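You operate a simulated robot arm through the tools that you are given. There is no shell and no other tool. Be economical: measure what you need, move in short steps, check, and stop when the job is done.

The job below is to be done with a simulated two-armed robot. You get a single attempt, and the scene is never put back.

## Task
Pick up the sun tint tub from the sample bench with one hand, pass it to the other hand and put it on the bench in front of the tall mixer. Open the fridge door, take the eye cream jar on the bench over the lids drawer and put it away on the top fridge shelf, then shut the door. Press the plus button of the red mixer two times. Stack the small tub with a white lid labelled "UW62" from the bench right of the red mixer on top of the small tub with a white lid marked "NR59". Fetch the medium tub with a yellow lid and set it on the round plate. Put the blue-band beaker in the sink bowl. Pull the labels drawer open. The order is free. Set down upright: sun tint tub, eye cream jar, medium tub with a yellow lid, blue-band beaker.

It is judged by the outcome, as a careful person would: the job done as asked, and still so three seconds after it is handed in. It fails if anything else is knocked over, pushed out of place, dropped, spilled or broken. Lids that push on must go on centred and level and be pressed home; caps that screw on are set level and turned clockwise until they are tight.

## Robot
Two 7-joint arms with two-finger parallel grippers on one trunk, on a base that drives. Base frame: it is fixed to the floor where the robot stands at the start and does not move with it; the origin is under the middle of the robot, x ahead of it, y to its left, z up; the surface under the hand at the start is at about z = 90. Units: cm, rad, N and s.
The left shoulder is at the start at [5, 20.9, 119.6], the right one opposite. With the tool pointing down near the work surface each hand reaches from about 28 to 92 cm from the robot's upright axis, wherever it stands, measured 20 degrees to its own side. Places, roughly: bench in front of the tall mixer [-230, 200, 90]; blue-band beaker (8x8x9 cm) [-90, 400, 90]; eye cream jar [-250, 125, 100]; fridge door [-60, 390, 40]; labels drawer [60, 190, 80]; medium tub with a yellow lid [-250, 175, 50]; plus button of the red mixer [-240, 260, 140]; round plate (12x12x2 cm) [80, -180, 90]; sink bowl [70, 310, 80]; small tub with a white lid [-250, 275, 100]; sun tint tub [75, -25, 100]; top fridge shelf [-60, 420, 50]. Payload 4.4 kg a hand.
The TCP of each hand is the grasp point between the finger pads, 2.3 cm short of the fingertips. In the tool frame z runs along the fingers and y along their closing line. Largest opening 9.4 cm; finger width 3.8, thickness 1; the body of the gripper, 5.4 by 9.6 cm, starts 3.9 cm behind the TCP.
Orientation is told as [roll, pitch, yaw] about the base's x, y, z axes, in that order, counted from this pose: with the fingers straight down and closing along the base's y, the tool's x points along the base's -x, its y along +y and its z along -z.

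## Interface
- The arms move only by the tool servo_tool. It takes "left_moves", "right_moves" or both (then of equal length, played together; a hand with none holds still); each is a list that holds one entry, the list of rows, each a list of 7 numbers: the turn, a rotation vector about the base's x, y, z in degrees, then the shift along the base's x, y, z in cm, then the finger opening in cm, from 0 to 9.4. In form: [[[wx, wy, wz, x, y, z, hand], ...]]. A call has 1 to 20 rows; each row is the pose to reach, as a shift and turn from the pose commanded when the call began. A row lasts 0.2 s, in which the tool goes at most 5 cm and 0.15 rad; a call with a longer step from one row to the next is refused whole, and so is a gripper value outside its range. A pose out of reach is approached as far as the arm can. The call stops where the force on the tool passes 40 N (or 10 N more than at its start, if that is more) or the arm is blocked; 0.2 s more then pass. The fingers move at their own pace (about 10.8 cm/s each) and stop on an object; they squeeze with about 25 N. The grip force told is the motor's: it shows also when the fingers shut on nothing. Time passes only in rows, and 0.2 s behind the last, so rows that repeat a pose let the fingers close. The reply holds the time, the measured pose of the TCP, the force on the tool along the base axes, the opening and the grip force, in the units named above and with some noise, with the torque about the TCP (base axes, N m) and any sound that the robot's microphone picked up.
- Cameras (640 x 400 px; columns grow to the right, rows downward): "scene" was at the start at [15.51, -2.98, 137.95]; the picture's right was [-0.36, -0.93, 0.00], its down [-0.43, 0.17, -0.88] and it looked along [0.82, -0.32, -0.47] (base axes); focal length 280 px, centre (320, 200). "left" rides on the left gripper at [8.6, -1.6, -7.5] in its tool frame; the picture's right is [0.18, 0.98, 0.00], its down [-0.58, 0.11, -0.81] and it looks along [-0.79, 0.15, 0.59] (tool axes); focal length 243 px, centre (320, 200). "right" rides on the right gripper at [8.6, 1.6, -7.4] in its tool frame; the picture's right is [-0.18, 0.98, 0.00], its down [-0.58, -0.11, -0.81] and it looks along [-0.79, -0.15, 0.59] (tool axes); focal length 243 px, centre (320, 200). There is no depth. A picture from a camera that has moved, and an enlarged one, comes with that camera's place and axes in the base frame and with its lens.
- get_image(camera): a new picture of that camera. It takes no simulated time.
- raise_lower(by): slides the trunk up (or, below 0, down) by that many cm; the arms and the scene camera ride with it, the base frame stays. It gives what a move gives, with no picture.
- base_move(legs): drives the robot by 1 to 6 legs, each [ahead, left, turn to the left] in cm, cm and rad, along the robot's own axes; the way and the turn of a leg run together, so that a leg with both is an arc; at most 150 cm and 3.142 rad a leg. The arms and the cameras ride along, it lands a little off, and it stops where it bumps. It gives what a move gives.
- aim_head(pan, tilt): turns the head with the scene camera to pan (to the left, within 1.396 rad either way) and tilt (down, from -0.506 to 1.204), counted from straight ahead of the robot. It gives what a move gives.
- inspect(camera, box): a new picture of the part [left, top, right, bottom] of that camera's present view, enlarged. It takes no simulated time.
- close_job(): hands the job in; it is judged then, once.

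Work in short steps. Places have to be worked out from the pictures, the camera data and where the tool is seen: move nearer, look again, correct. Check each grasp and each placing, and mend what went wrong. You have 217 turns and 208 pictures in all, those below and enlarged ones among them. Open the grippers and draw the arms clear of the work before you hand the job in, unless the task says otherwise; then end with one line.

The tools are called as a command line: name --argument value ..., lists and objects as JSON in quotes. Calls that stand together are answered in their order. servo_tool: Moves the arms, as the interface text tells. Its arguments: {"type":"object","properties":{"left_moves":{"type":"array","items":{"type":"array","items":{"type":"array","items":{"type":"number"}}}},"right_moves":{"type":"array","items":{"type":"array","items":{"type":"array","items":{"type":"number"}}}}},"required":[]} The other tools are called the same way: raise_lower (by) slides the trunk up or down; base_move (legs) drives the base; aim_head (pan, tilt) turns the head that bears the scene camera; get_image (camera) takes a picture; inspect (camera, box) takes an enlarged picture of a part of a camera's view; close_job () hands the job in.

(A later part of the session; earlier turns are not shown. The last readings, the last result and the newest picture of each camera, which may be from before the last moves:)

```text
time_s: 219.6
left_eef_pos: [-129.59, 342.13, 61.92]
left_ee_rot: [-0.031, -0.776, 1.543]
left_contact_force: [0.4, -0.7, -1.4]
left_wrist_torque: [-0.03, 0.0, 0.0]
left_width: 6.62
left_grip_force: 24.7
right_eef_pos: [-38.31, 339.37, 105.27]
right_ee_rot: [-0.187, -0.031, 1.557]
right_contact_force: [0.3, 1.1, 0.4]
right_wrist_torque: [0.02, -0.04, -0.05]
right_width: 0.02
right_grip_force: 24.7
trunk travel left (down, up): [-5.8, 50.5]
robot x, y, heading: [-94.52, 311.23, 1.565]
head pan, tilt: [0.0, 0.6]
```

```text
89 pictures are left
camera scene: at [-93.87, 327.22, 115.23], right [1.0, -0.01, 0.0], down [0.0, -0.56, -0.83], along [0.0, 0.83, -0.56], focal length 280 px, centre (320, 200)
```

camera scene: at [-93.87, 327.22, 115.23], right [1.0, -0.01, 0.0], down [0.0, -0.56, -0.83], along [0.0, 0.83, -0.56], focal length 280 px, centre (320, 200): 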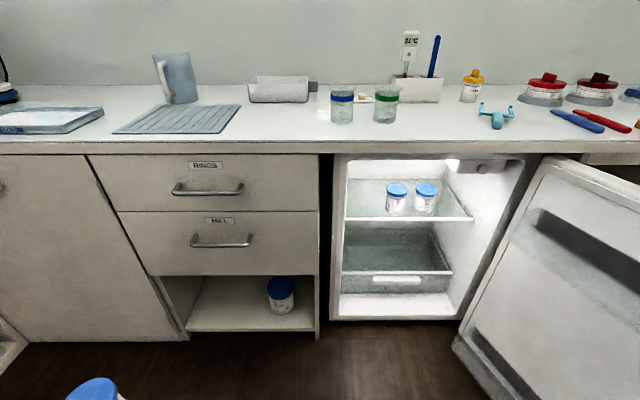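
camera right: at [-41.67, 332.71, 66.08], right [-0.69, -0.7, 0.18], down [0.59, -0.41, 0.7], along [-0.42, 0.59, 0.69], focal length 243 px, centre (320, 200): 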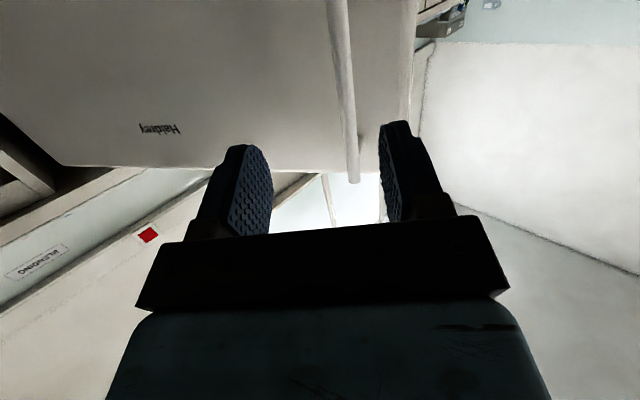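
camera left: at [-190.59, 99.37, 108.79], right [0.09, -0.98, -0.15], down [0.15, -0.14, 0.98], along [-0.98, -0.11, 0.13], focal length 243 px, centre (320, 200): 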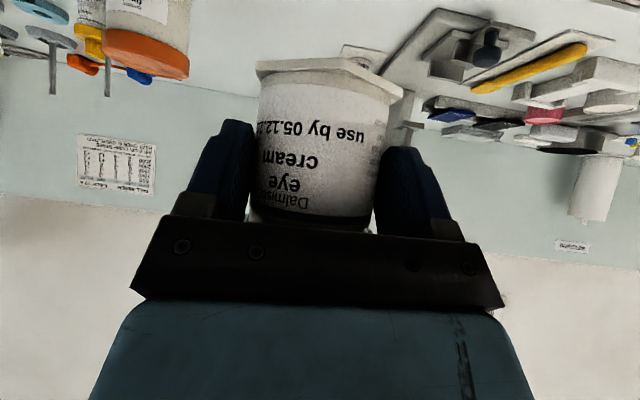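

Clear. Move the base ahead 22 and right 7, then swing the left hand to in front of the opening.

base_move --legs '[[0, -7, 0], [22, 0, 0]]'

servo_tool --left_moves '[[[0, 0, 0, 4, 0, 1, 5], [0, 0, 0, 8, 0, 2, 5], [0, 0, 0, 12.5, 0, 3, 5], [0, 0, 0, 17, 0, 3, 5], [0, 0, 0, 21.5, 0, 3, 5], [0, 0, 0, 26, 0, 3, 5], [0, 0, 0, 30.5, 0, 3, 5], [0, 0, 0, 35, 0, 3, 5], [0, 0, 0, 39.5, 0, 3, 5], [0, 0, 0, 44, 0, 3, 5], [0, 0, 0, 46.5, 0, 3, 5]]]'

get_image --camera "scene"

get_image --camera "left"

```text
time_s: 222.2
left_eef_pos: [-122.23, 364.55, 61.95]
left_ee_rot: [-0.029, -0.777, 1.538]
left_contact_force: [0.1, 0.4, -1.9]
left_wrist_torque: [-0.07, -0.03, 0.03]
left_width: 6.64
left_grip_force: 24.8
right_eef_pos: [-30.98, 361.34, 105.31]
right_ee_rot: [-0.187, -0.031, 1.552]
right_contact_force: [-0.5, 0.5, -0.3]
right_wrist_torque: [0.01, -0.02, -0.04]
right_width: 0.0
right_grip_force: 25.2
trunk travel left (down, up): [-5.8, 50.5]
robot x, y, heading: [-87.21, 333.49, 1.561]
head pan, tilt: [0.0, 0.6]
```

```text
time_s: 224.6
left_eef_pos: [-122.3, 364.55, 61.92]
left_ee_rot: [-0.031, -0.777, 1.538]
left_contact_force: [-0.8, -0.3, -2.6]
left_wrist_torque: [-0.02, -0.02, 0.02]
left_width: 6.63
left_grip_force: 25.0
left hand out of reach, approached as far as the arm can: row 1, 2, 3, 4, 5, 6, 7, 8, 9, 10, 11
right_eef_pos: [-30.87, 361.33, 105.51]
right_ee_rot: [-0.187, -0.034, 1.551]
right_contact_force: [1.3, 0.8, 0.2]
right_wrist_torque: [-0.02, -0.01, 0.01]
right_width: 0.0
right_grip_force: 25.0
trunk travel left (down, up): [-5.8, 50.5]
robot x, y, heading: [-87.18, 333.72, 1.564]
head pan, tilt: [0.0, 0.6]
```

```text
88 pictures are left
camera scene: at [-86.66, 349.48, 115.23], right [1.0, -0.01, 0.0], down [-0.01, -0.56, -0.83], along [0.01, 0.82, -0.56], focal length 280 px, centre (320, 200)
```

scene: 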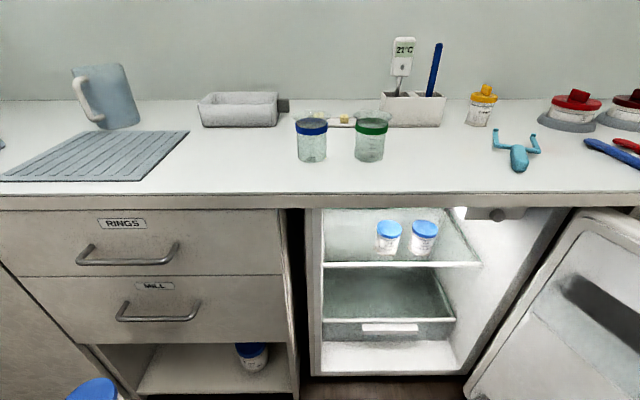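

```text
87 pictures are left
camera left: at [-121.34, 353.04, 61.12], right [-0.99, -0.08, -0.15], down [-0.14, -0.14, 0.98], along [-0.1, 0.99, 0.13], focal length 243 px, centre (320, 200)
```

left: 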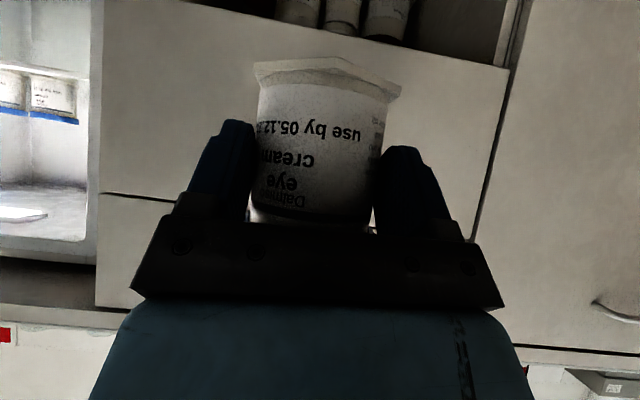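

The left arm is at its inner reach limit. Back off the base 32 cm, then extend the arm forward and across to x≈-76.

base_move --legs '[[-32, 0, 0]]'

servo_tool --left_moves '[[[0, 0, 0, 1, 4, 1, 5], [0, 0, 0, 3, 8, 2, 5], [0, 0, 0, 6, 12, 3, 5], [0, 0, 0, 9, 15, 4, 5], [0, 0, 0, 12.5, 18, 4, 5], [0, 0, 0, 16, 21, 4, 5], [0, 0, 0, 20, 23, 4, 5], [0, 0, 0, 24, 25, 4, 5], [0, 0, 0, 28, 26, 4, 5], [0, 0, 0, 32, 27, 4, 5], [0, 0, 0, 36, 28, 4, 5], [0, 0, 0, 40, 29, 4, 5], [0, 0, 0, 44, 30, 4, 5], [0, 0, 0, 46.5, 30, 4, 5]]]'

get_image --camera "scene"

```text
time_s: 226.7
left_eef_pos: [-122.46, 333.95, 61.95]
left_ee_rot: [-0.03, -0.777, 1.528]
left_contact_force: [0.5, 0.4, -1.5]
left_wrist_torque: [-0.03, 0.0, 0.01]
left_width: 6.61
left_grip_force: 25.2
right_eef_pos: [-31.03, 329.79, 105.46]
right_ee_rot: [-0.186, -0.034, 1.541]
right_contact_force: [-0.2, 0.1, 0.1]
right_wrist_torque: [0.06, 0.02, 0.01]
right_width: 0.01
right_grip_force: 24.5
trunk travel left (down, up): [-5.8, 50.5]
robot x, y, heading: [-87.44, 302.38, 1.549]
head pan, tilt: [0.0, 0.6]
```

```text
refused: row 3 steps farther than a row can; nothing moved
```

```text
86 pictures are left
camera scene: at [-86.98, 318.46, 115.23], right [1.0, -0.02, 0.0], down [-0.01, -0.56, -0.83], along [0.02, 0.83, -0.56], focal length 280 px, centre (320, 200)
```

scene: 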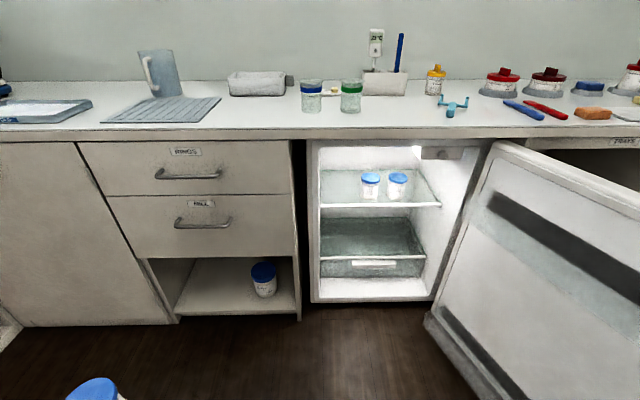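

Resend with steps under 5 cm.

servo_tool --left_moves '[[[0, 0, 0, 1, 4, 0.5, 5], [0, 0, 0, 2, 8, 1, 5], [0, 0, 0, 4, 12, 1.5, 5], [0, 0, 0, 6, 16, 2, 5], [0, 0, 0, 9, 19, 2, 5], [0, 0, 0, 12, 22, 2, 5], [0, 0, 0, 16, 24, 2, 5], [0, 0, 0, 20, 26, 2, 5], [0, 0, 0, 24, 27, 2, 5], [0, 0, 0, 28, 28, 2, 5], [0, 0, 0, 32, 29, 2, 5], [0, 0, 0, 36, 30, 2, 5], [0, 0, 0, 40, 30, 2, 5], [0, 0, 0, 44, 30, 2, 5], [0, 0, 0, 46.5, 30, 2, 5]]]'

get_image --camera "scene"

get_image --camera "left"

```text
time_s: 229.9
left_eef_pos: [-76.09, 363.97, 63.81]
left_ee_rot: [-0.026, -0.776, 1.527]
left_contact_force: [0.1, 0.2, -1.3]
left_wrist_torque: [-0.02, 0.0, 0.03]
left_width: 6.61
left_grip_force: 24.9
left hand out of reach, approached as far as the arm can: row 1, 2, 3, 4, 5
right_eef_pos: [-31.13, 329.76, 105.34]
right_ee_rot: [-0.188, -0.032, 1.543]
right_contact_force: [-0.5, 0.4, 0.8]
right_wrist_torque: [0.0, -0.01, 0.0]
right_width: 0.0
right_grip_force: 25.1
trunk travel left (down, up): [-5.8, 50.5]
robot x, y, heading: [-88.06, 302.33, 1.547]
head pan, tilt: [0.0, 0.6]
```

```text
85 pictures are left
camera scene: at [-86.94, 318.49, 115.22], right [1.0, -0.02, 0.0], down [-0.01, -0.56, -0.82], along [0.02, 0.82, -0.57], focal length 280 px, centre (320, 200)
```

scene: 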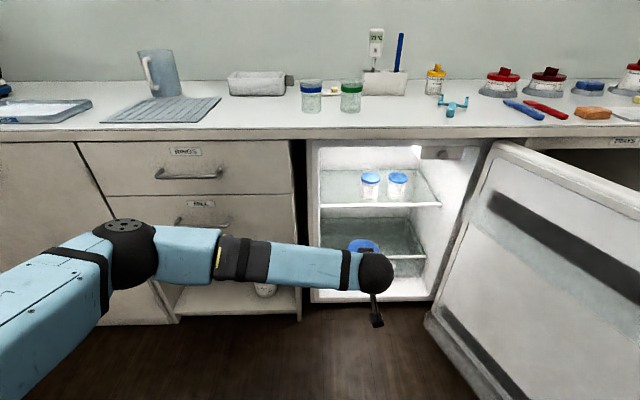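

```text
84 pictures are left
camera left: at [-75.14, 352.37, 63.0], right [-0.99, -0.07, -0.15], down [-0.14, -0.14, 0.98], along [-0.09, 0.99, 0.13], focal length 243 px, centre (320, 200)
```

left: 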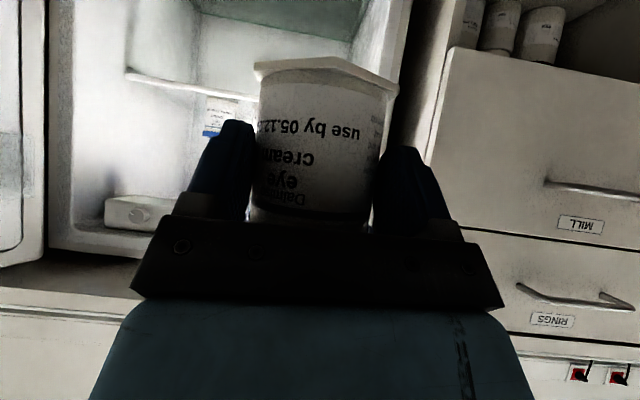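

The hand is in front of the opening, but the elbow would hit the drawers if I advance by driving. Shift the base right 14 and straighten the arm.

base_move --legs '[[0, -14, 0.02]]'

servo_tool --left_moves '[[[0, 0, 0, -3, 3, 0, 5], [0, 0, 0, -6, 6, 0, 5], [0, 0, 0, -9, 8, 0, 5], [0, 0, 0, -12, 10, 0, 5], [0, 0, 0, -14, 12, 0, 5]]]'

get_image --camera "scene"

```text
time_s: 231.8
left_eef_pos: [-63.56, 363.91, 63.82]
left_ee_rot: [-0.03, -0.778, 1.545]
left_contact_force: [-0.3, 0.1, -1.3]
left_wrist_torque: [-0.03, 0.03, -0.02]
left_width: 6.6
left_grip_force: 25.1
right_eef_pos: [-17.91, 330.62, 105.41]
right_ee_rot: [-0.186, -0.032, 1.559]
right_contact_force: [-0.5, 1.0, 0.8]
right_wrist_torque: [-0.02, -0.01, 0.0]
right_width: 0.0
right_grip_force: 24.6
trunk travel left (down, up): [-5.8, 50.5]
robot x, y, heading: [-73.93, 302.51, 1.568]
head pan, tilt: [0.0, 0.6]
```

```text
time_s: 233.0
left_eef_pos: [-77.56, 375.84, 63.95]
left_ee_rot: [-0.028, -0.776, 1.546]
left_contact_force: [0.1, 0.2, -2.3]
left_wrist_torque: [-0.04, 0.04, 0.01]
left_width: 6.62
left_grip_force: 25.3
right_eef_pos: [-17.89, 330.72, 105.45]
right_ee_rot: [-0.189, -0.032, 1.561]
right_contact_force: [0.5, 0.5, -0.6]
right_wrist_torque: [0.0, 0.03, 0.0]
right_width: 0.0
right_grip_force: 24.6
trunk travel left (down, up): [-5.8, 50.5]
robot x, y, heading: [-73.8, 302.31, 1.571]
head pan, tilt: [0.0, 0.6]
```

```text
83 pictures are left
camera scene: at [-73.55, 318.36, 115.22], right [1.0, 0.0, 0.0], down [0.0, -0.57, -0.82], along [0.0, 0.82, -0.57], focal length 280 px, centre (320, 200)
```

scene: 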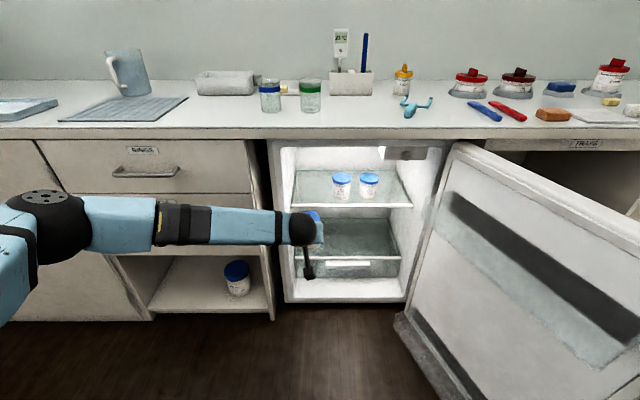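

Extend the arm forward 15 cm (to y≈391), staying above shelf level.

servo_tool --left_moves '[[[0, 0, 0, 0.5, 3, 0, 5], [0, 0, 0, 1, 6, 0, 5], [0, 0, 0, 1.5, 9, 0, 5], [0, 0, 0, 1.5, 12, 0, 5], [0, 0, 0, 1.5, 15, 0, 5]]]'

get_image --camera "scene"

get_image --camera "left"

```text
time_s: 234.2
left_eef_pos: [-76.13, 390.91, 63.72]
left_ee_rot: [-0.027, -0.776, 1.547]
left_contact_force: [-0.5, 0.2, -1.2]
left_wrist_torque: [-0.06, 0.04, -0.03]
left_width: 6.62
left_grip_force: 25.1
right_eef_pos: [-17.72, 330.72, 105.31]
right_ee_rot: [-0.186, -0.031, 1.559]
right_contact_force: [0.4, 0.1, -0.4]
right_wrist_torque: [0.01, -0.01, 0.02]
right_width: 0.02
right_grip_force: 25.2
trunk travel left (down, up): [-5.8, 50.5]
robot x, y, heading: [-73.54, 302.41, 1.57]
head pan, tilt: [0.0, 0.6]
```

```text
82 pictures are left
camera scene: at [-73.49, 318.37, 115.22], right [1.0, 0.0, 0.0], down [0.0, -0.57, -0.82], along [0.0, 0.82, -0.57], focal length 280 px, centre (320, 200)
```

scene: 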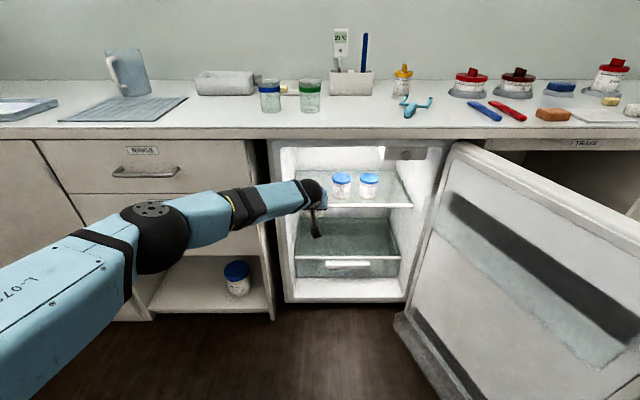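

```text
81 pictures are left
camera left: at [-74.99, 379.34, 62.85], right [-0.98, -0.09, -0.15], down [-0.14, -0.14, 0.98], along [-0.11, 0.99, 0.13], focal length 243 px, centre (320, 200)
```

left: 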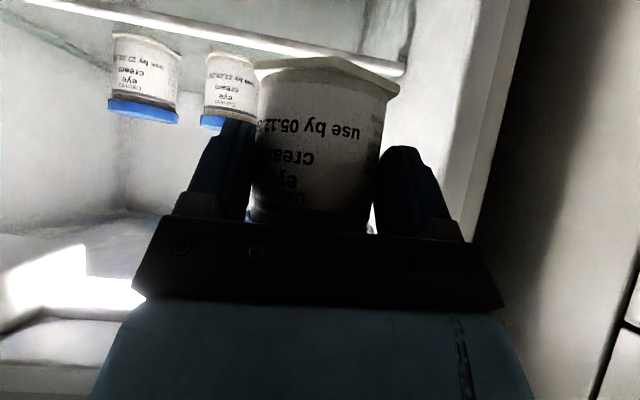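

Good view: shelf edge ~52 high, jars clear. Shift base 7 cm right (compensating with the hand) to keep the forearm off the drawer unit.

base_move --legs '[[0, -7, 0]]'

servo_tool --left_moves '[[[0, 0, 0, -2.5, 0, 0, 5], [0, 0, 0, -5, 0, 0, 5], [0, 0, 0, -7, 0, 0, 5]]]'

get_image --camera "scene"

```text
time_s: 235.5
left_eef_pos: [-69.06, 390.84, 63.65]
left_ee_rot: [-0.028, -0.778, 1.548]
left_contact_force: [-0.3, -0.4, -2.1]
left_wrist_torque: [-0.03, 0.02, 0.01]
left_width: 6.6
left_grip_force: 25.2
right_eef_pos: [-10.8, 330.85, 105.38]
right_ee_rot: [-0.187, -0.031, 1.563]
right_contact_force: [0.0, 1.0, 0.0]
right_wrist_torque: [-0.02, 0.0, 0.03]
right_width: 0.01
right_grip_force: 24.8
trunk travel left (down, up): [-5.8, 50.5]
robot x, y, heading: [-66.69, 302.34, 1.569]
head pan, tilt: [0.0, 0.6]
```

```text
time_s: 236.3
left_eef_pos: [-76.1, 390.97, 63.52]
left_ee_rot: [-0.03, -0.775, 1.548]
left_contact_force: [0.0, -0.6, -1.5]
left_wrist_torque: [-0.08, -0.01, 0.02]
left_width: 6.61
left_grip_force: 25.0
right_eef_pos: [-10.66, 330.81, 105.33]
right_ee_rot: [-0.187, -0.032, 1.561]
right_contact_force: [0.3, -0.3, 0.1]
right_wrist_torque: [-0.02, 0.01, 0.0]
right_width: 0.01
right_grip_force: 24.4
trunk travel left (down, up): [-5.8, 50.5]
robot x, y, heading: [-66.88, 302.4, 1.573]
head pan, tilt: [0.0, 0.6]
```

```text
80 pictures are left
camera scene: at [-66.45, 318.36, 115.22], right [1.0, 0.0, 0.0], down [0.0, -0.57, -0.82], along [0.0, 0.82, -0.57], focal length 280 px, centre (320, 200)
```

scene: 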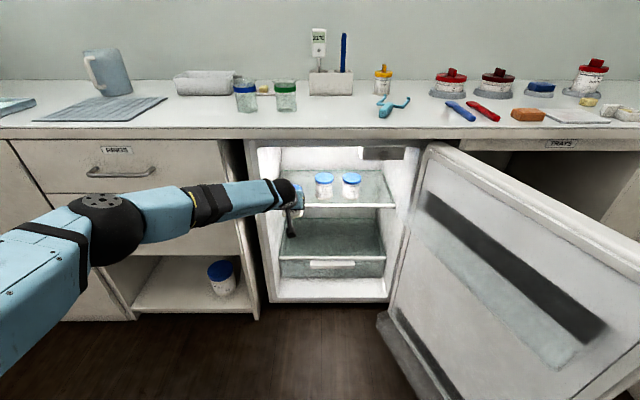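

Extend the arm a further 8 cm from here to straighten it.

servo_tool --left_moves '[[[0, 0, 0, 0, 3, 0, 5], [0, 0, 0, 0, 6, 0, 5], [0, 0, 0, 0, 9, 0, 5]]]'

get_image --camera "scene"

get_image --camera "left"

```text
time_s: 237.1
left_eef_pos: [-76.61, 395.81, 63.95]
left_ee_rot: [-0.029, -0.776, 1.548]
left_contact_force: [-0.1, 0.1, -2.0]
left_wrist_torque: [-0.04, -0.01, 0.02]
left_width: 6.62
left_grip_force: 25.1
left hand out of reach, approached as far as the arm can: row 2, 3
right_eef_pos: [-10.85, 330.78, 105.36]
right_ee_rot: [-0.186, -0.032, 1.563]
right_contact_force: [0.4, 0.0, -0.4]
right_wrist_torque: [0.0, 0.01, 0.0]
right_width: 0.01
right_grip_force: 25.0
trunk travel left (down, up): [-5.8, 50.5]
robot x, y, heading: [-66.81, 302.74, 1.57]
head pan, tilt: [0.0, 0.6]
```

```text
79 pictures are left
camera scene: at [-66.42, 318.37, 115.22], right [1.0, 0.0, 0.0], down [0.0, -0.57, -0.82], along [0.0, 0.82, -0.57], focal length 280 px, centre (320, 200)
```

scene: 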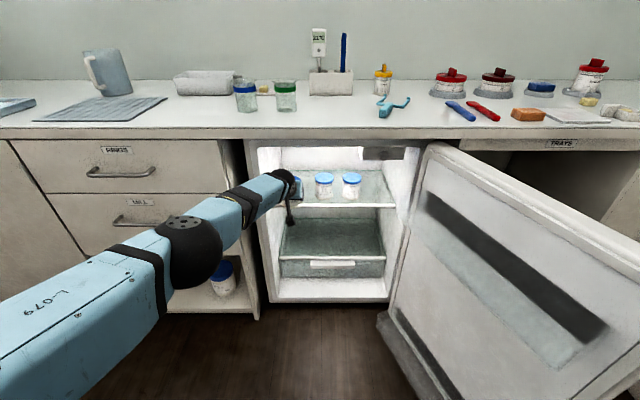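

```text
78 pictures are left
camera left: at [-75.58, 384.23, 63.2], right [-0.98, -0.09, -0.15], down [-0.14, -0.14, 0.98], along [-0.11, 0.99, 0.13], focal length 243 px, centre (320, 200)
```

left: 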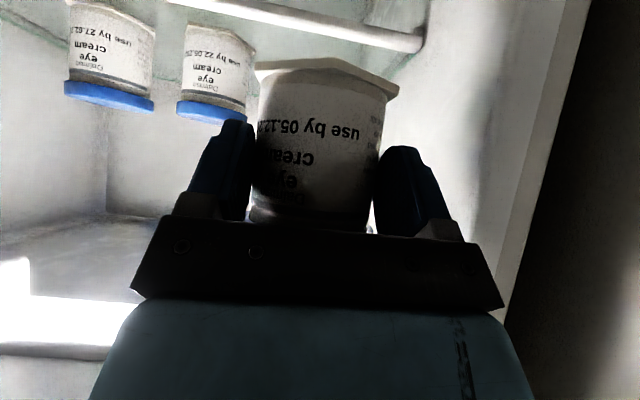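

Arm is straight now. Lower 3 cm (jar bottom ≈ 55.9, shelf ≈ 52.5), then drive ahead.

servo_tool --left_moves '[[[0, 0, 0, 0.4, 0, -1.5, 5], [0, 0, 0, 0.6, 0, -3, 5]]]'

base_move --legs '[[8, 0, 0]]'

get_image --camera "left"

get_image --camera "scene"

```text
time_s: 237.7
left_eef_pos: [-76.52, 395.28, 62.33]
left_ee_rot: [-0.027, -0.777, 1.548]
left_contact_force: [0.5, 0.3, -1.9]
left_wrist_torque: [-0.07, 0.0, -0.01]
left_width: 6.6
left_grip_force: 24.6
left hand out of reach, approached as far as the arm can: row 1, 2
right_eef_pos: [-10.84, 330.78, 105.35]
right_ee_rot: [-0.185, -0.03, 1.562]
right_contact_force: [0.1, -0.3, 0.0]
right_wrist_torque: [-0.02, 0.02, 0.01]
right_width: 0.0
right_grip_force: 25.0
trunk travel left (down, up): [-5.8, 50.5]
robot x, y, heading: [-66.72, 302.75, 1.574]
head pan, tilt: [0.0, 0.6]
```

```text
time_s: 238.7
left_eef_pos: [-76.63, 403.17, 62.15]
left_ee_rot: [-0.028, -0.775, 1.548]
left_contact_force: [-0.5, -0.2, -1.8]
left_wrist_torque: [-0.05, 0.0, 0.0]
left_width: 6.57
left_grip_force: 24.6
right_eef_pos: [-10.79, 338.99, 105.28]
right_ee_rot: [-0.187, -0.032, 1.561]
right_contact_force: [0.1, -0.1, 0.8]
right_wrist_torque: [-0.05, -0.02, 0.01]
right_width: 0.03
right_grip_force: 25.2
trunk travel left (down, up): [-5.8, 50.5]
robot x, y, heading: [-66.75, 310.43, 1.567]
head pan, tilt: [0.0, 0.6]
```

```text
77 pictures are left
camera left: at [-75.46, 391.69, 61.41], right [-0.98, -0.09, -0.15], down [-0.14, -0.14, 0.98], along [-0.11, 0.99, 0.13], focal length 243 px, centre (320, 200)
```

left: 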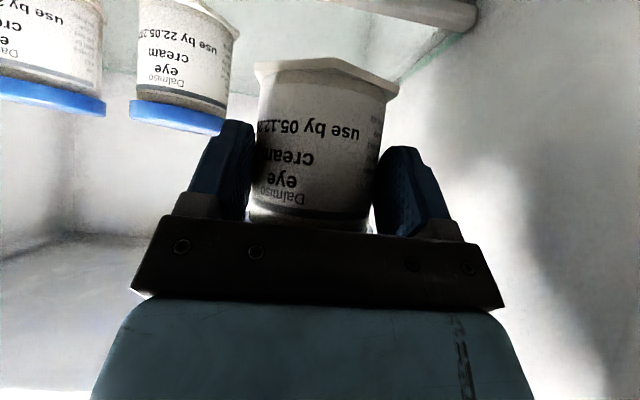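

```text
76 pictures are left
camera scene: at [-66.42, 326.46, 115.21], right [1.0, 0.0, 0.0], down [0.0, -0.57, -0.82], along [0.0, 0.82, -0.57], focal length 280 px, centre (320, 200)
```

scene: 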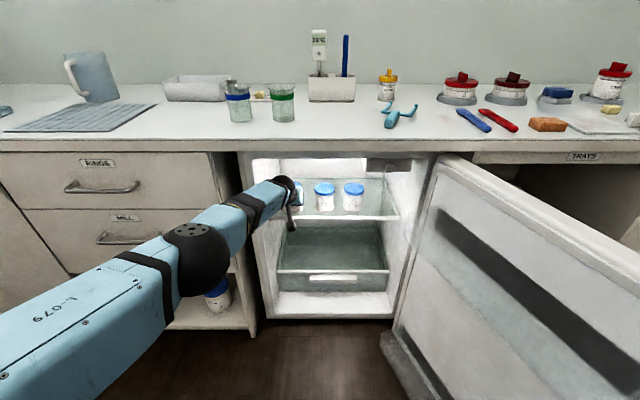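

Clear. Advance the last 7.5 cm.

base_move --legs '[[7.5, 0, 0]]'

get_image --camera "left"

inspect --camera "scene" --box '[200, 130, 420, 340]'

```text
time_s: 239.8
left_eef_pos: [-76.4, 410.98, 62.19]
left_ee_rot: [-0.027, -0.774, 1.547]
left_contact_force: [-0.4, 0.2, -2.1]
left_wrist_torque: [-0.05, -0.02, 0.0]
left_width: 6.61
left_grip_force: 24.8
right_eef_pos: [-10.71, 346.54, 105.31]
right_ee_rot: [-0.186, -0.032, 1.561]
right_contact_force: [0.2, 1.2, -0.4]
right_wrist_torque: [-0.01, 0.0, 0.0]
right_width: 0.0
right_grip_force: 25.0
trunk travel left (down, up): [-5.8, 50.5]
robot x, y, heading: [-66.64, 318.1, 1.571]
head pan, tilt: [0.0, 0.6]
```

```text
75 pictures are left
camera left: at [-75.33, 399.36, 61.4], right [-0.98, -0.09, -0.15], down [-0.14, -0.14, 0.98], along [-0.11, 0.99, 0.13], focal length 243 px, centre (320, 200)
```

left: 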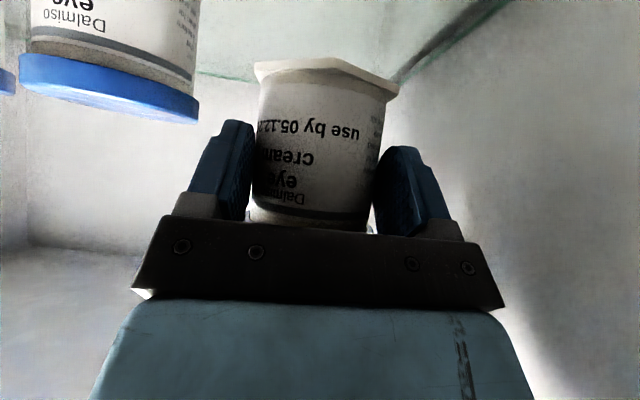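

```text
1.90 times, centred on (310, 235) of scene
camera zoom: at [-66.4, 334.12, 115.21], right [1.0, 0.0, 0.0], down [0.0, -0.57, -0.82], along [0.0, 0.82, -0.57], focal length 533 px, centre (339, 133)
```

zoom: 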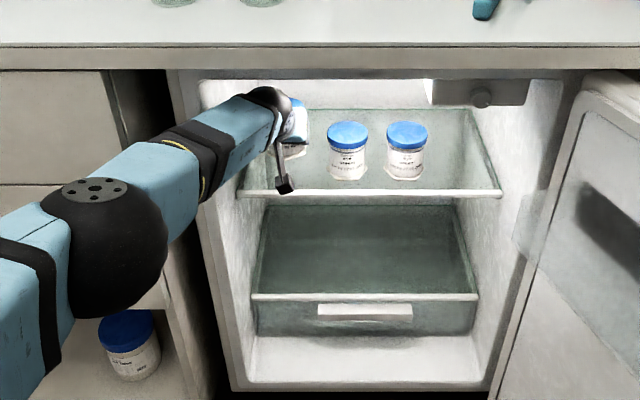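

Over the shelf. Lower gently until contact.

servo_tool --left_moves '[[[0, 0, 0, 0, 0, -2, 5], [0, 0, 0, 0, 0, -3.4, 5], [0, 0, 0, 0, 0, -4.2, 5], [0, 0, 0, 0, 0, -4.7, 5]]]'

get_image --camera "left"

```text
time_s: 240.8
left_eef_pos: [-76.61, 409.88, 59.25]
left_ee_rot: [-0.03, -0.775, 1.546]
left_contact_force: [0.3, -0.6, -2.0]
left_wrist_torque: [-0.05, -0.03, -0.04]
left_width: 6.61
left_grip_force: 24.8
left hand out of reach, approached as far as the arm can: row 1, 2, 3, 4
right_eef_pos: [-10.73, 346.36, 105.41]
right_ee_rot: [-0.186, -0.032, 1.56]
right_contact_force: [0.3, -0.3, 0.4]
right_wrist_torque: [-0.01, -0.02, 0.01]
right_width: 0.0
right_grip_force: 25.2
trunk travel left (down, up): [-5.8, 50.5]
robot x, y, heading: [-66.78, 318.01, 1.573]
head pan, tilt: [0.0, 0.6]
```

```text
73 pictures are left
camera left: at [-75.5, 398.41, 58.5], right [-0.98, -0.09, -0.15], down [-0.14, -0.14, 0.98], along [-0.11, 0.99, 0.13], focal length 243 px, centre (320, 200)
```

left: 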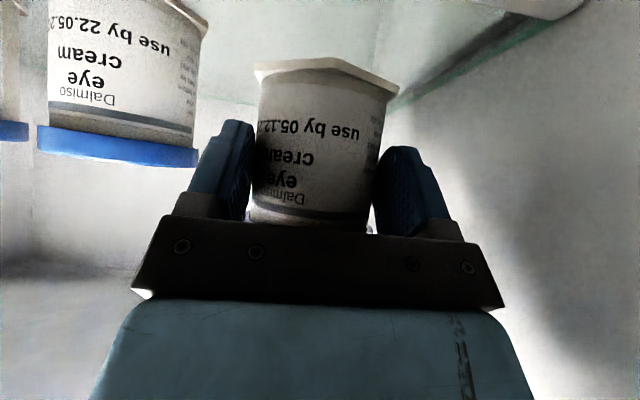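

At reach limit; use the base (+2 cm) and the trunk to lower instead.

base_move --legs '[[2, 0, 0]]'

raise_lower --by -1.2

inspect --camera "left" --box '[200, 0, 460, 160]'

```text
time_s: 241.6
left_eef_pos: [-76.59, 411.99, 59.09]
left_ee_rot: [-0.03, -0.774, 1.547]
left_contact_force: [0.8, 0.8, -2.1]
left_wrist_torque: [-0.04, 0.01, -0.01]
left_width: 6.6
left_grip_force: 24.8
right_eef_pos: [-10.84, 348.51, 105.31]
right_ee_rot: [-0.187, -0.029, 1.56]
right_contact_force: [0.5, -0.2, -0.9]
right_wrist_torque: [0.0, 0.0, 0.01]
right_width: 0.02
right_grip_force: 24.8
trunk travel left (down, up): [-5.8, 50.5]
robot x, y, heading: [-66.63, 320.45, 1.575]
head pan, tilt: [0.0, 0.6]
```

```text
time_s: 242.2
left_eef_pos: [-76.65, 411.88, 58.06]
left_ee_rot: [-0.029, -0.775, 1.548]
left_contact_force: [0.0, 0.7, -1.4]
left_wrist_torque: [-0.07, 0.0, -0.01]
left_width: 6.62
left_grip_force: 24.6
right_eef_pos: [-10.67, 348.35, 104.23]
right_ee_rot: [-0.187, -0.035, 1.561]
right_contact_force: [-0.3, 0.1, 0.1]
right_wrist_torque: [0.0, -0.01, 0.01]
right_width: 0.0
right_grip_force: 24.8
trunk travel left (down, up): [-4.6, 51.7]
robot x, y, heading: [-66.18, 319.87, 1.57]
head pan, tilt: [0.0, 0.6]
```

```text
2.46 times, centred on (330, 80) of left
camera zoom: at [-75.5, 400.43, 57.32], right [-0.98, -0.09, -0.15], down [-0.14, -0.14, 0.98], along [-0.11, 0.99, 0.13], focal length 597 px, centre (295, 495)
```

zoom: 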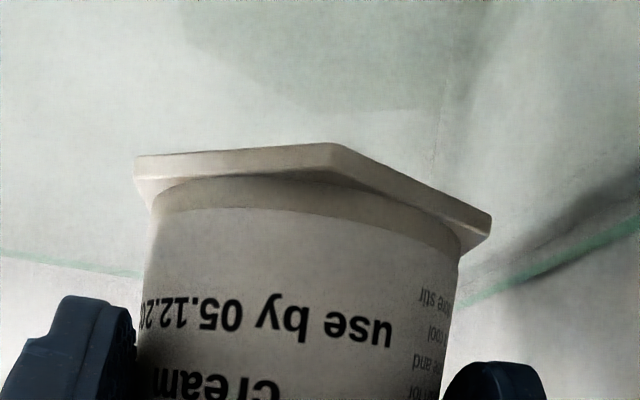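

No contact yet; lower another 1 cm steps by trunk.

raise_lower --by -1.0

```text
time_s: 242.8
left_eef_pos: [-76.59, 412.06, 57.16]
left_ee_rot: [-0.029, -0.775, 1.546]
left_contact_force: [-0.2, -0.1, -2.7]
left_wrist_torque: [-0.06, 0.03, 0.0]
left_width: 6.58
left_grip_force: 25.4
right_eef_pos: [-10.78, 348.41, 103.21]
right_ee_rot: [-0.188, -0.033, 1.56]
right_contact_force: [-0.1, 1.0, 0.3]
right_wrist_torque: [0.02, -0.01, 0.0]
right_width: 0.01
right_grip_force: 24.4
trunk travel left (down, up): [-3.6, 52.7]
robot x, y, heading: [-66.66, 320.06, 1.567]
head pan, tilt: [0.0, 0.6]
```

Still free. Another 1 cm.

raise_lower --by -1.0

get_image --camera "left"

```text
time_s: 243.3
left_eef_pos: [-76.61, 411.98, 56.24]
left_ee_rot: [-0.03, -0.777, 1.546]
left_contact_force: [0.5, 1.3, 2.7]
left_wrist_torque: [0.24, 0.13, -0.08]
left_width: 6.63
left_grip_force: 24.8
right_eef_pos: [-10.69, 348.53, 102.24]
right_ee_rot: [-0.187, -0.034, 1.56]
right_contact_force: [-0.1, 0.3, -0.5]
right_wrist_torque: [-0.02, 0.0, 0.0]
right_width: 0.0
right_grip_force: 24.7
trunk travel left (down, up): [-2.6, 53.7]
robot x, y, heading: [-66.69, 320.17, 1.571]
head pan, tilt: [0.0, 0.6]
```

```text
71 pictures are left
camera left: at [-75.49, 400.47, 55.41], right [-0.98, -0.09, -0.15], down [-0.14, -0.15, 0.98], along [-0.11, 0.99, 0.13], focal length 243 px, centre (320, 200)
```

left: 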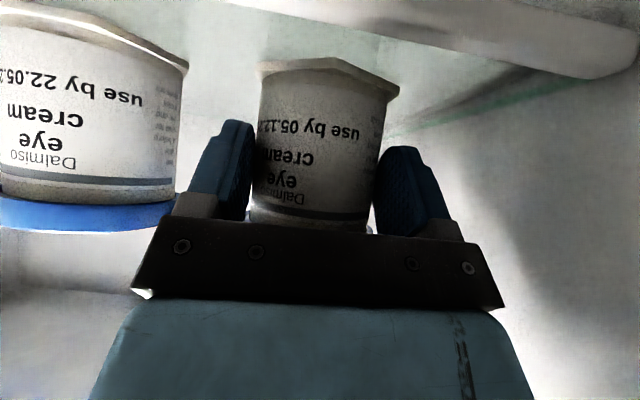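

Touched down (force reversed). Lower 0.4 more, then open slightly and withdraw backward.

raise_lower --by -0.4

servo_tool --left_moves '[[[0, 0, 0, 0, 0, 0, 7.2], [0, 0, 0, 0, 0, 0, 7.8], [0, 0, 0, 0, 0, 0, 7.8]]]'

get_image --camera "left"

```text
time_s: 243.9
left_eef_pos: [-76.38, 412.04, 56.12]
left_ee_rot: [-0.025, -0.782, 1.545]
left_contact_force: [2.4, 1.0, 13.2]
left_wrist_torque: [0.79, 0.27, -0.18]
left_width: 6.62
left_grip_force: 25.0
right_eef_pos: [-10.61, 348.33, 101.91]
right_ee_rot: [-0.187, -0.036, 1.56]
right_contact_force: [0.8, -1.0, 0.3]
right_wrist_torque: [-0.03, 0.02, 0.01]
right_width: 0.01
right_grip_force: 24.6
trunk travel left (down, up): [-2.2, 54.1]
robot x, y, heading: [-67.12, 319.88, 1.574]
head pan, tilt: [0.0, 0.6]
```

```text
time_s: 244.7
left_eef_pos: [-76.54, 411.89, 55.66]
left_ee_rot: [-0.029, -0.775, 1.548]
left_contact_force: [0.0, -0.3, 0.5]
left_wrist_torque: [0.01, 0.0, 0.03]
left_width: 7.76
left_grip_force: 0.0
right_eef_pos: [-10.77, 348.44, 101.74]
right_ee_rot: [-0.186, -0.033, 1.56]
right_contact_force: [0.7, -0.4, -0.3]
right_wrist_torque: [0.0, -0.02, 0.02]
right_width: 0.01
right_grip_force: 25.1
trunk travel left (down, up): [-2.2, 54.1]
robot x, y, heading: [-66.4, 320.25, 1.57]
head pan, tilt: [0.0, 0.6]
```

```text
70 pictures are left
camera left: at [-75.51, 400.43, 54.9], right [-0.98, -0.09, -0.15], down [-0.14, -0.14, 0.98], along [-0.11, 0.99, 0.13], focal length 243 px, centre (320, 200)
```

left: 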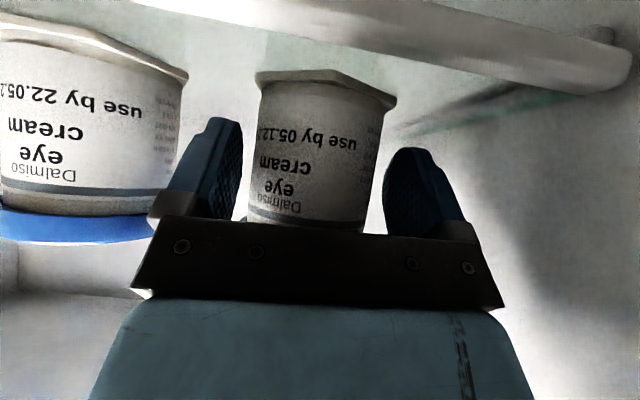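

Released. Rise 1.5 cm while backing out 3 cm, then reverse the base.

servo_tool --left_moves '[[[0, 0, 0, 0, -1.5, 0.7, 7.8], [0, 0, 0, 0, -3.5, 1.5, 7.8], [0, 0, 0, 0, -6, 2, 7.8]]]'

base_move --legs '[[-18, 0, 0]]'

get_image --camera "left"

get_image --camera "scene"

```text
time_s: 245.5
left_eef_pos: [-76.74, 406.06, 57.72]
left_ee_rot: [-0.029, -0.776, 1.549]
left_contact_force: [-0.2, -0.3, -0.7]
left_wrist_torque: [0.01, 0.01, -0.01]
left_width: 7.8
left_grip_force: 0.1
right_eef_pos: [-10.73, 348.47, 101.76]
right_ee_rot: [-0.187, -0.033, 1.559]
right_contact_force: [0.1, 0.5, 1.6]
right_wrist_torque: [0.01, -0.02, -0.03]
right_width: 0.0
right_grip_force: 24.5
trunk travel left (down, up): [-2.2, 54.1]
robot x, y, heading: [-66.78, 320.32, 1.564]
head pan, tilt: [0.0, 0.6]
```

```text
time_s: 247.0
left_eef_pos: [-76.7, 388.09, 57.86]
left_ee_rot: [-0.028, -0.777, 1.547]
left_contact_force: [0.2, -0.4, 0.0]
left_wrist_torque: [-0.01, 0.0, 0.01]
left_width: 7.77
left_grip_force: 0.0
right_eef_pos: [-10.71, 330.5, 101.69]
right_ee_rot: [-0.187, -0.032, 1.56]
right_contact_force: [0.3, -0.4, 0.9]
right_wrist_torque: [0.0, -0.01, 0.0]
right_width: 0.01
right_grip_force: 24.6
trunk travel left (down, up): [-2.2, 54.1]
robot x, y, heading: [-66.5, 302.15, 1.575]
head pan, tilt: [0.0, 0.6]
```

```text
69 pictures are left
camera left: at [-75.64, 376.59, 57.01], right [-0.98, -0.09, -0.15], down [-0.14, -0.14, 0.98], along [-0.11, 0.99, 0.13], focal length 243 px, centre (320, 200)
```

left: 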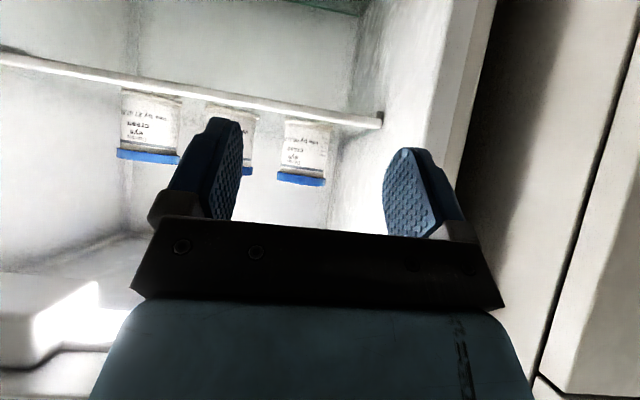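

```text
68 pictures are left
camera scene: at [-66.41, 318.06, 111.64], right [1.0, 0.0, 0.0], down [0.0, -0.56, -0.83], along [0.0, 0.83, -0.56], focal length 280 px, centre (320, 200)
```

scene: 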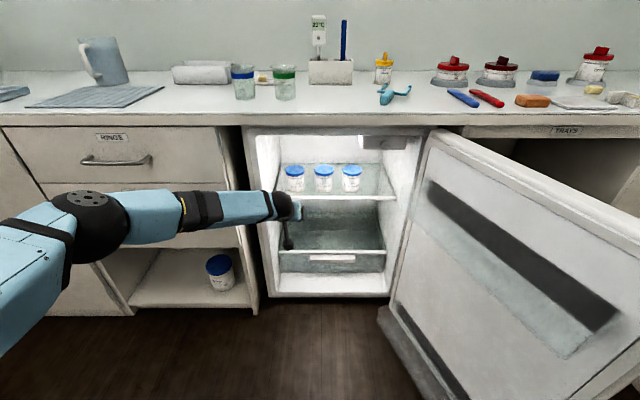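

All three jars stand on the top shelf. Now retract the left hand out of the door's sweep.

servo_tool --left_moves '[[[0, 0, 0, -1, -4.5, 0, 7.8], [0, 0, 0, -2, -9, 0, 7.8], [0, 0, 0, -3, -13.5, 0, 7.8], [0, 0, 0, -5, -18, 0, 7.8], [0, 0, 0, -8, -21.5, 0, 7.8], [0, 0, 0, -11, -25, 0, 7.8], [0, 0, 0, -14, -28.5, 0, 7.8], [0, 0, 0, -17, -32, 0, 7.8], [0, 0, 0, -20, -35.5, 0, 7.8], [0, 0, 0, -23, -39, 0, 7.8], [0, 0, 0, -25, -42, 0, 7.8], [0, 0, 0, -27, -45, 0, 7.8]]]'

servo_tool --right_moves '[[[0, 0, 0, 4, 0, 0, 0], [0, 0, 0, 8, 0, 0, 0], [0, 0, 0, 12, 1, -2, 0], [0, 0, 0, 16, 3, -5, 0], [0, 0, 0, 18, 5, -9, 0], [0, 0, 0, 18, 7, -13, 0]]]'

aim_head --pan -0.6 --tilt 0.7

get_image --camera "scene"

```text
time_s: 249.8
left_eef_pos: [-103.27, 349.41, 65.96]
left_ee_rot: [-0.02, -0.987, 1.534]
left_contact_force: [-0.5, -0.2, -1.1]
left_wrist_torque: [0.01, 0.0, 0.03]
left_width: 7.82
left_grip_force: 0.0
left hand out of reach, approached as far as the arm can: row 8, 9, 10, 11
right_eef_pos: [-10.65, 330.58, 101.78]
right_ee_rot: [-0.186, -0.033, 1.562]
right_contact_force: [1.2, 0.1, -0.4]
right_wrist_torque: [0.01, -0.01, 0.03]
right_width: 0.0
right_grip_force: 24.7
trunk travel left (down, up): [-2.2, 54.1]
robot x, y, heading: [-66.88, 302.18, 1.567]
head pan, tilt: [0.0, 0.6]
stopped in row 12 (left hand): the arm was blocked; the commanded pose is now the measured one
```

```text
refused: row 4 steps farther than a row can; nothing moved
```

```text
time_s: 250.8
left_eef_pos: [-103.33, 349.53, 65.78]
left_ee_rot: [-0.024, -0.986, 1.537]
left_contact_force: [0.0, 0.2, -0.8]
left_wrist_torque: [0.01, 0.04, -0.01]
left_width: 7.78
left_grip_force: 0.1
right_eef_pos: [-10.82, 330.51, 101.79]
right_ee_rot: [-0.187, -0.032, 1.562]
right_contact_force: [0.3, 0.2, -0.6]
right_wrist_torque: [0.01, -0.02, -0.02]
right_width: 0.03
right_grip_force: 25.2
trunk travel left (down, up): [-2.2, 54.1]
robot x, y, heading: [-66.72, 302.19, 1.569]
head pan, tilt: [-0.6, 0.7]
```

```text
67 pictures are left
camera scene: at [-61.67, 316.27, 110.77], right [0.83, -0.56, 0.0], down [-0.36, -0.53, -0.77], along [0.43, 0.63, -0.64], focal length 280 px, centre (320, 200)
```

scene: 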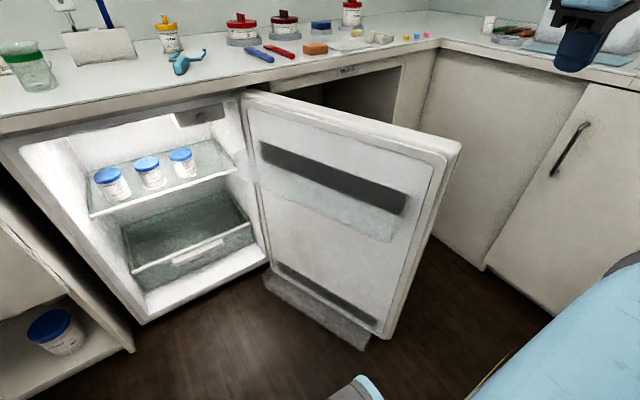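

Door is at ~106°, free edge at (-13, 341). Move the right hand around its end to the outer side and down to z≈77.

servo_tool --right_moves '[[[0, 0, 0, 4, 0, 0, 0], [0, 0, 0, 8, 0, 0, 0], [0, 0, 0, 12, 0, 0, 0], [0, 0, 0, 14, 4, 0, 0], [0, 0, 0, 14, 8.5, 0, 0], [0, 0, 0, 14, 13, 0, 0], [0, 0, 0, 14, 17.5, 0, 0], [0, 0, 0, 14, 21, 0, 0], [0, 0, 0, 14, 21, -4.5, 0], [0, 0, 0, 14, 21, -9, 0], [0, 0, 0, 14, 21, -13.5, 0], [0, 0, 0, 14, 21, -18, 0], [0, 0, 0, 14, 21, -22.5, 0], [0, 0, 0, 14, 21, -25, 0]]]'

get_image --camera "scene"

```text
time_s: 253.8
left_eef_pos: [-103.26, 349.48, 65.94]
left_ee_rot: [-0.021, -0.986, 1.536]
left_contact_force: [-0.3, -0.3, -0.5]
left_wrist_torque: [0.03, 0.0, 0.03]
left_width: 7.82
left_grip_force: 0.1
right_eef_pos: [2.93, 351.79, 77.15]
right_ee_rot: [-0.187, -0.032, 1.562]
right_contact_force: [-0.3, 0.0, 0.4]
right_wrist_torque: [0.01, 0.0, 0.0]
right_width: 0.0
right_grip_force: 24.8
right hand out of reach, approached as far as the arm can: row 3, 4, 5, 6, 7, 8, 9, 10
trunk travel left (down, up): [-2.2, 54.1]
robot x, y, heading: [-66.62, 302.32, 1.574]
head pan, tilt: [-0.6, 0.7]
```

```text
66 pictures are left
camera scene: at [-61.66, 316.27, 110.77], right [0.83, -0.56, 0.0], down [-0.36, -0.53, -0.76], along [0.43, 0.63, -0.64], focal length 280 px, centre (320, 200)
```

scene: 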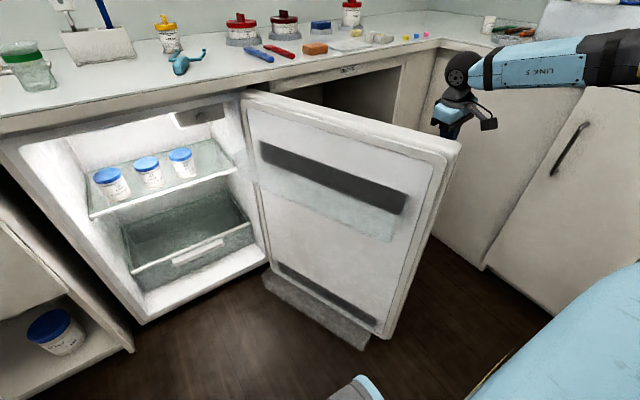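

Sweep the right hand along the door's arc to close it most of the way.

servo_tool --right_moves '[[[0, 0, 0, -4.9, -0.3, 0, 0], [0, 0, 0, -9.4, -0.8, 0, 0], [0, 0, 0, -13.9, -1.3, 0, 0], [0, 0, 0, -17, -1.6, 0, 0], [0, 0, 0, -20, -2, 0, 0], [0, 0, 0, -23, -2.5, 0, 0], [0, 0, 0, -26, -3, 0, 0], [0, 0, 0, -29, -3.4, 0, 0], [0, 0, 0, -32, -3.8, 0, 0], [0, 0, 0, -35, -3.8, 0, 0], [0, 0, 0, -38, -3.7, 0, 0], [0, 0, 0, -41, -3.3, 0, 0], [0, 0, 0, -44, -2.8, 0, 0], [0, 0, 0, -47, -2.1, 0, 0], [0, 0, 0, -50, -1.2, 0, 0], [0, 0, 0, -53, -0.2, 0, 0], [0, 0, 0, -56, 1.2, 0, 0], [0, 0, 0, -59, 3, 0, 0]]]'

get_image --camera "scene"

```text
time_s: 257.6
left_eef_pos: [-103.23, 349.39, 65.78]
left_ee_rot: [-0.023, -0.985, 1.537]
left_contact_force: [-0.1, 0.0, -0.3]
left_wrist_torque: [-0.01, 0.01, 0.02]
left_width: 7.8
left_grip_force: 0.1
right_eef_pos: [-49.6, 352.6, 78.79]
right_ee_rot: [-0.188, -0.035, 1.561]
right_contact_force: [0.2, 0.4, -0.4]
right_wrist_torque: [0.0, 0.02, -0.01]
right_width: 0.0
right_grip_force: 25.2
right hand out of reach, approached as far as the arm can: row 16, 17, 18
trunk travel left (down, up): [-2.2, 54.1]
robot x, y, heading: [-66.51, 302.13, 1.572]
head pan, tilt: [-0.6, 0.7]
```

```text
65 pictures are left
camera scene: at [-61.66, 316.26, 110.77], right [0.83, -0.56, 0.0], down [-0.36, -0.53, -0.76], along [0.43, 0.63, -0.64], focal length 280 px, centre (320, 200)
```

scene: 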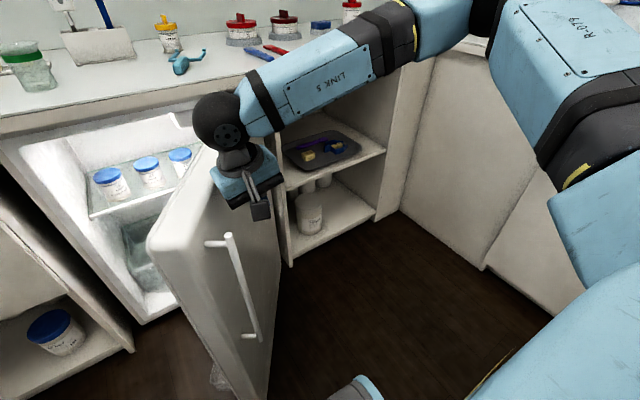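

Door about half closed; continue the arc by driving the base (left and ahead).

base_move --legs '[[6.5, 13, 0], [9, 8, 0]]'

get_image --camera "scene"

```text
time_s: 260.3
left_eef_pos: [-124.08, 364.65, 65.94]
left_ee_rot: [-0.022, -0.985, 1.535]
left_contact_force: [0.3, -0.1, 0.0]
left_wrist_torque: [0.02, 0.01, 0.0]
left_width: 7.82
left_grip_force: 0.1
right_eef_pos: [-70.55, 367.64, 78.58]
right_ee_rot: [-0.187, -0.034, 1.562]
right_contact_force: [0.3, -0.8, 0.2]
right_wrist_torque: [-0.02, 0.01, 0.01]
right_width: 0.03
right_grip_force: 25.4
trunk travel left (down, up): [-2.2, 54.1]
robot x, y, heading: [-87.83, 317.54, 1.568]
head pan, tilt: [-0.6, 0.7]
```

```text
64 pictures are left
camera scene: at [-82.52, 331.46, 110.76], right [0.82, -0.57, 0.0], down [-0.36, -0.53, -0.76], along [0.43, 0.63, -0.64], focal length 280 px, centre (320, 200)
```

scene: 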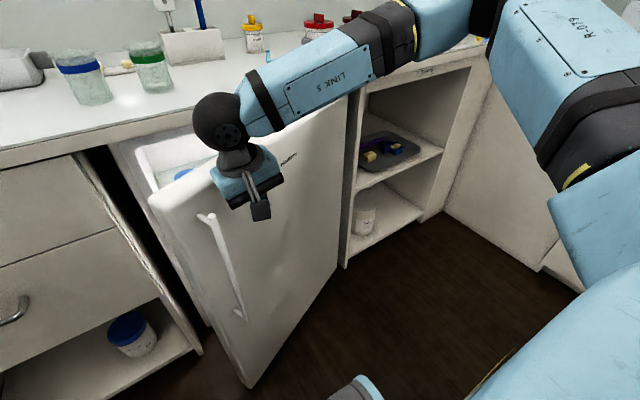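

Door ~25° from shut. Tilt the right hand forward 40° so its fingertips lead (keeping wrist clear of the bench edge).

servo_tool --right_moves '[[[8, 0, 0, 0, -1, -1, 0], [16, 0, 0, 0, -1.5, -2, 0], [24, 0, 0, 0, -2, -3, 0], [32, 0, 0, 0, -2, -4, 0], [40, 0, 0, 0, -2, -5, 0]]]'

base_move --legs '[[6, 4, 0]]'

get_image --camera "scene"

```text
time_s: 261.5
left_eef_pos: [-124.2, 364.67, 65.84]
left_ee_rot: [-0.021, -0.984, 1.535]
left_contact_force: [-0.4, -0.5, -0.3]
left_wrist_torque: [-0.03, -0.01, -0.05]
left_width: 7.81
left_grip_force: 0.0
right_eef_pos: [-68.62, 365.83, 74.88]
right_ee_rot: [-0.175, -0.731, 1.557]
right_contact_force: [-0.1, -0.5, -0.5]
right_wrist_torque: [0.03, -0.04, 0.01]
right_width: 0.01
right_grip_force: 25.2
right hand out of reach, approached as far as the arm can: row 4, 5
trunk travel left (down, up): [-2.2, 54.1]
robot x, y, heading: [-87.81, 317.64, 1.567]
head pan, tilt: [-0.6, 0.7]
```

```text
time_s: 262.6
left_eef_pos: [-128.26, 370.7, 65.79]
left_ee_rot: [-0.022, -0.986, 1.536]
left_contact_force: [-0.1, -0.3, 0.2]
left_wrist_torque: [0.0, -0.01, 0.02]
left_width: 7.79
left_grip_force: 0.1
right_eef_pos: [-72.68, 371.7, 74.82]
right_ee_rot: [-0.177, -0.73, 1.556]
right_contact_force: [-0.5, -0.3, -0.4]
right_wrist_torque: [-0.02, -0.02, -0.01]
right_width: 0.01
right_grip_force: 25.3
trunk travel left (down, up): [-2.2, 54.1]
robot x, y, heading: [-91.79, 323.43, 1.569]
head pan, tilt: [-0.6, 0.7]
```

```text
63 pictures are left
camera scene: at [-86.53, 337.43, 110.76], right [0.82, -0.57, 0.0], down [-0.36, -0.53, -0.76], along [0.43, 0.63, -0.64], focal length 280 px, centre (320, 200)
```

scene: 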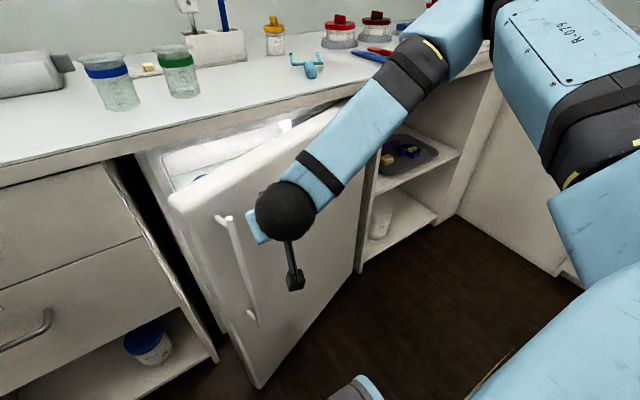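

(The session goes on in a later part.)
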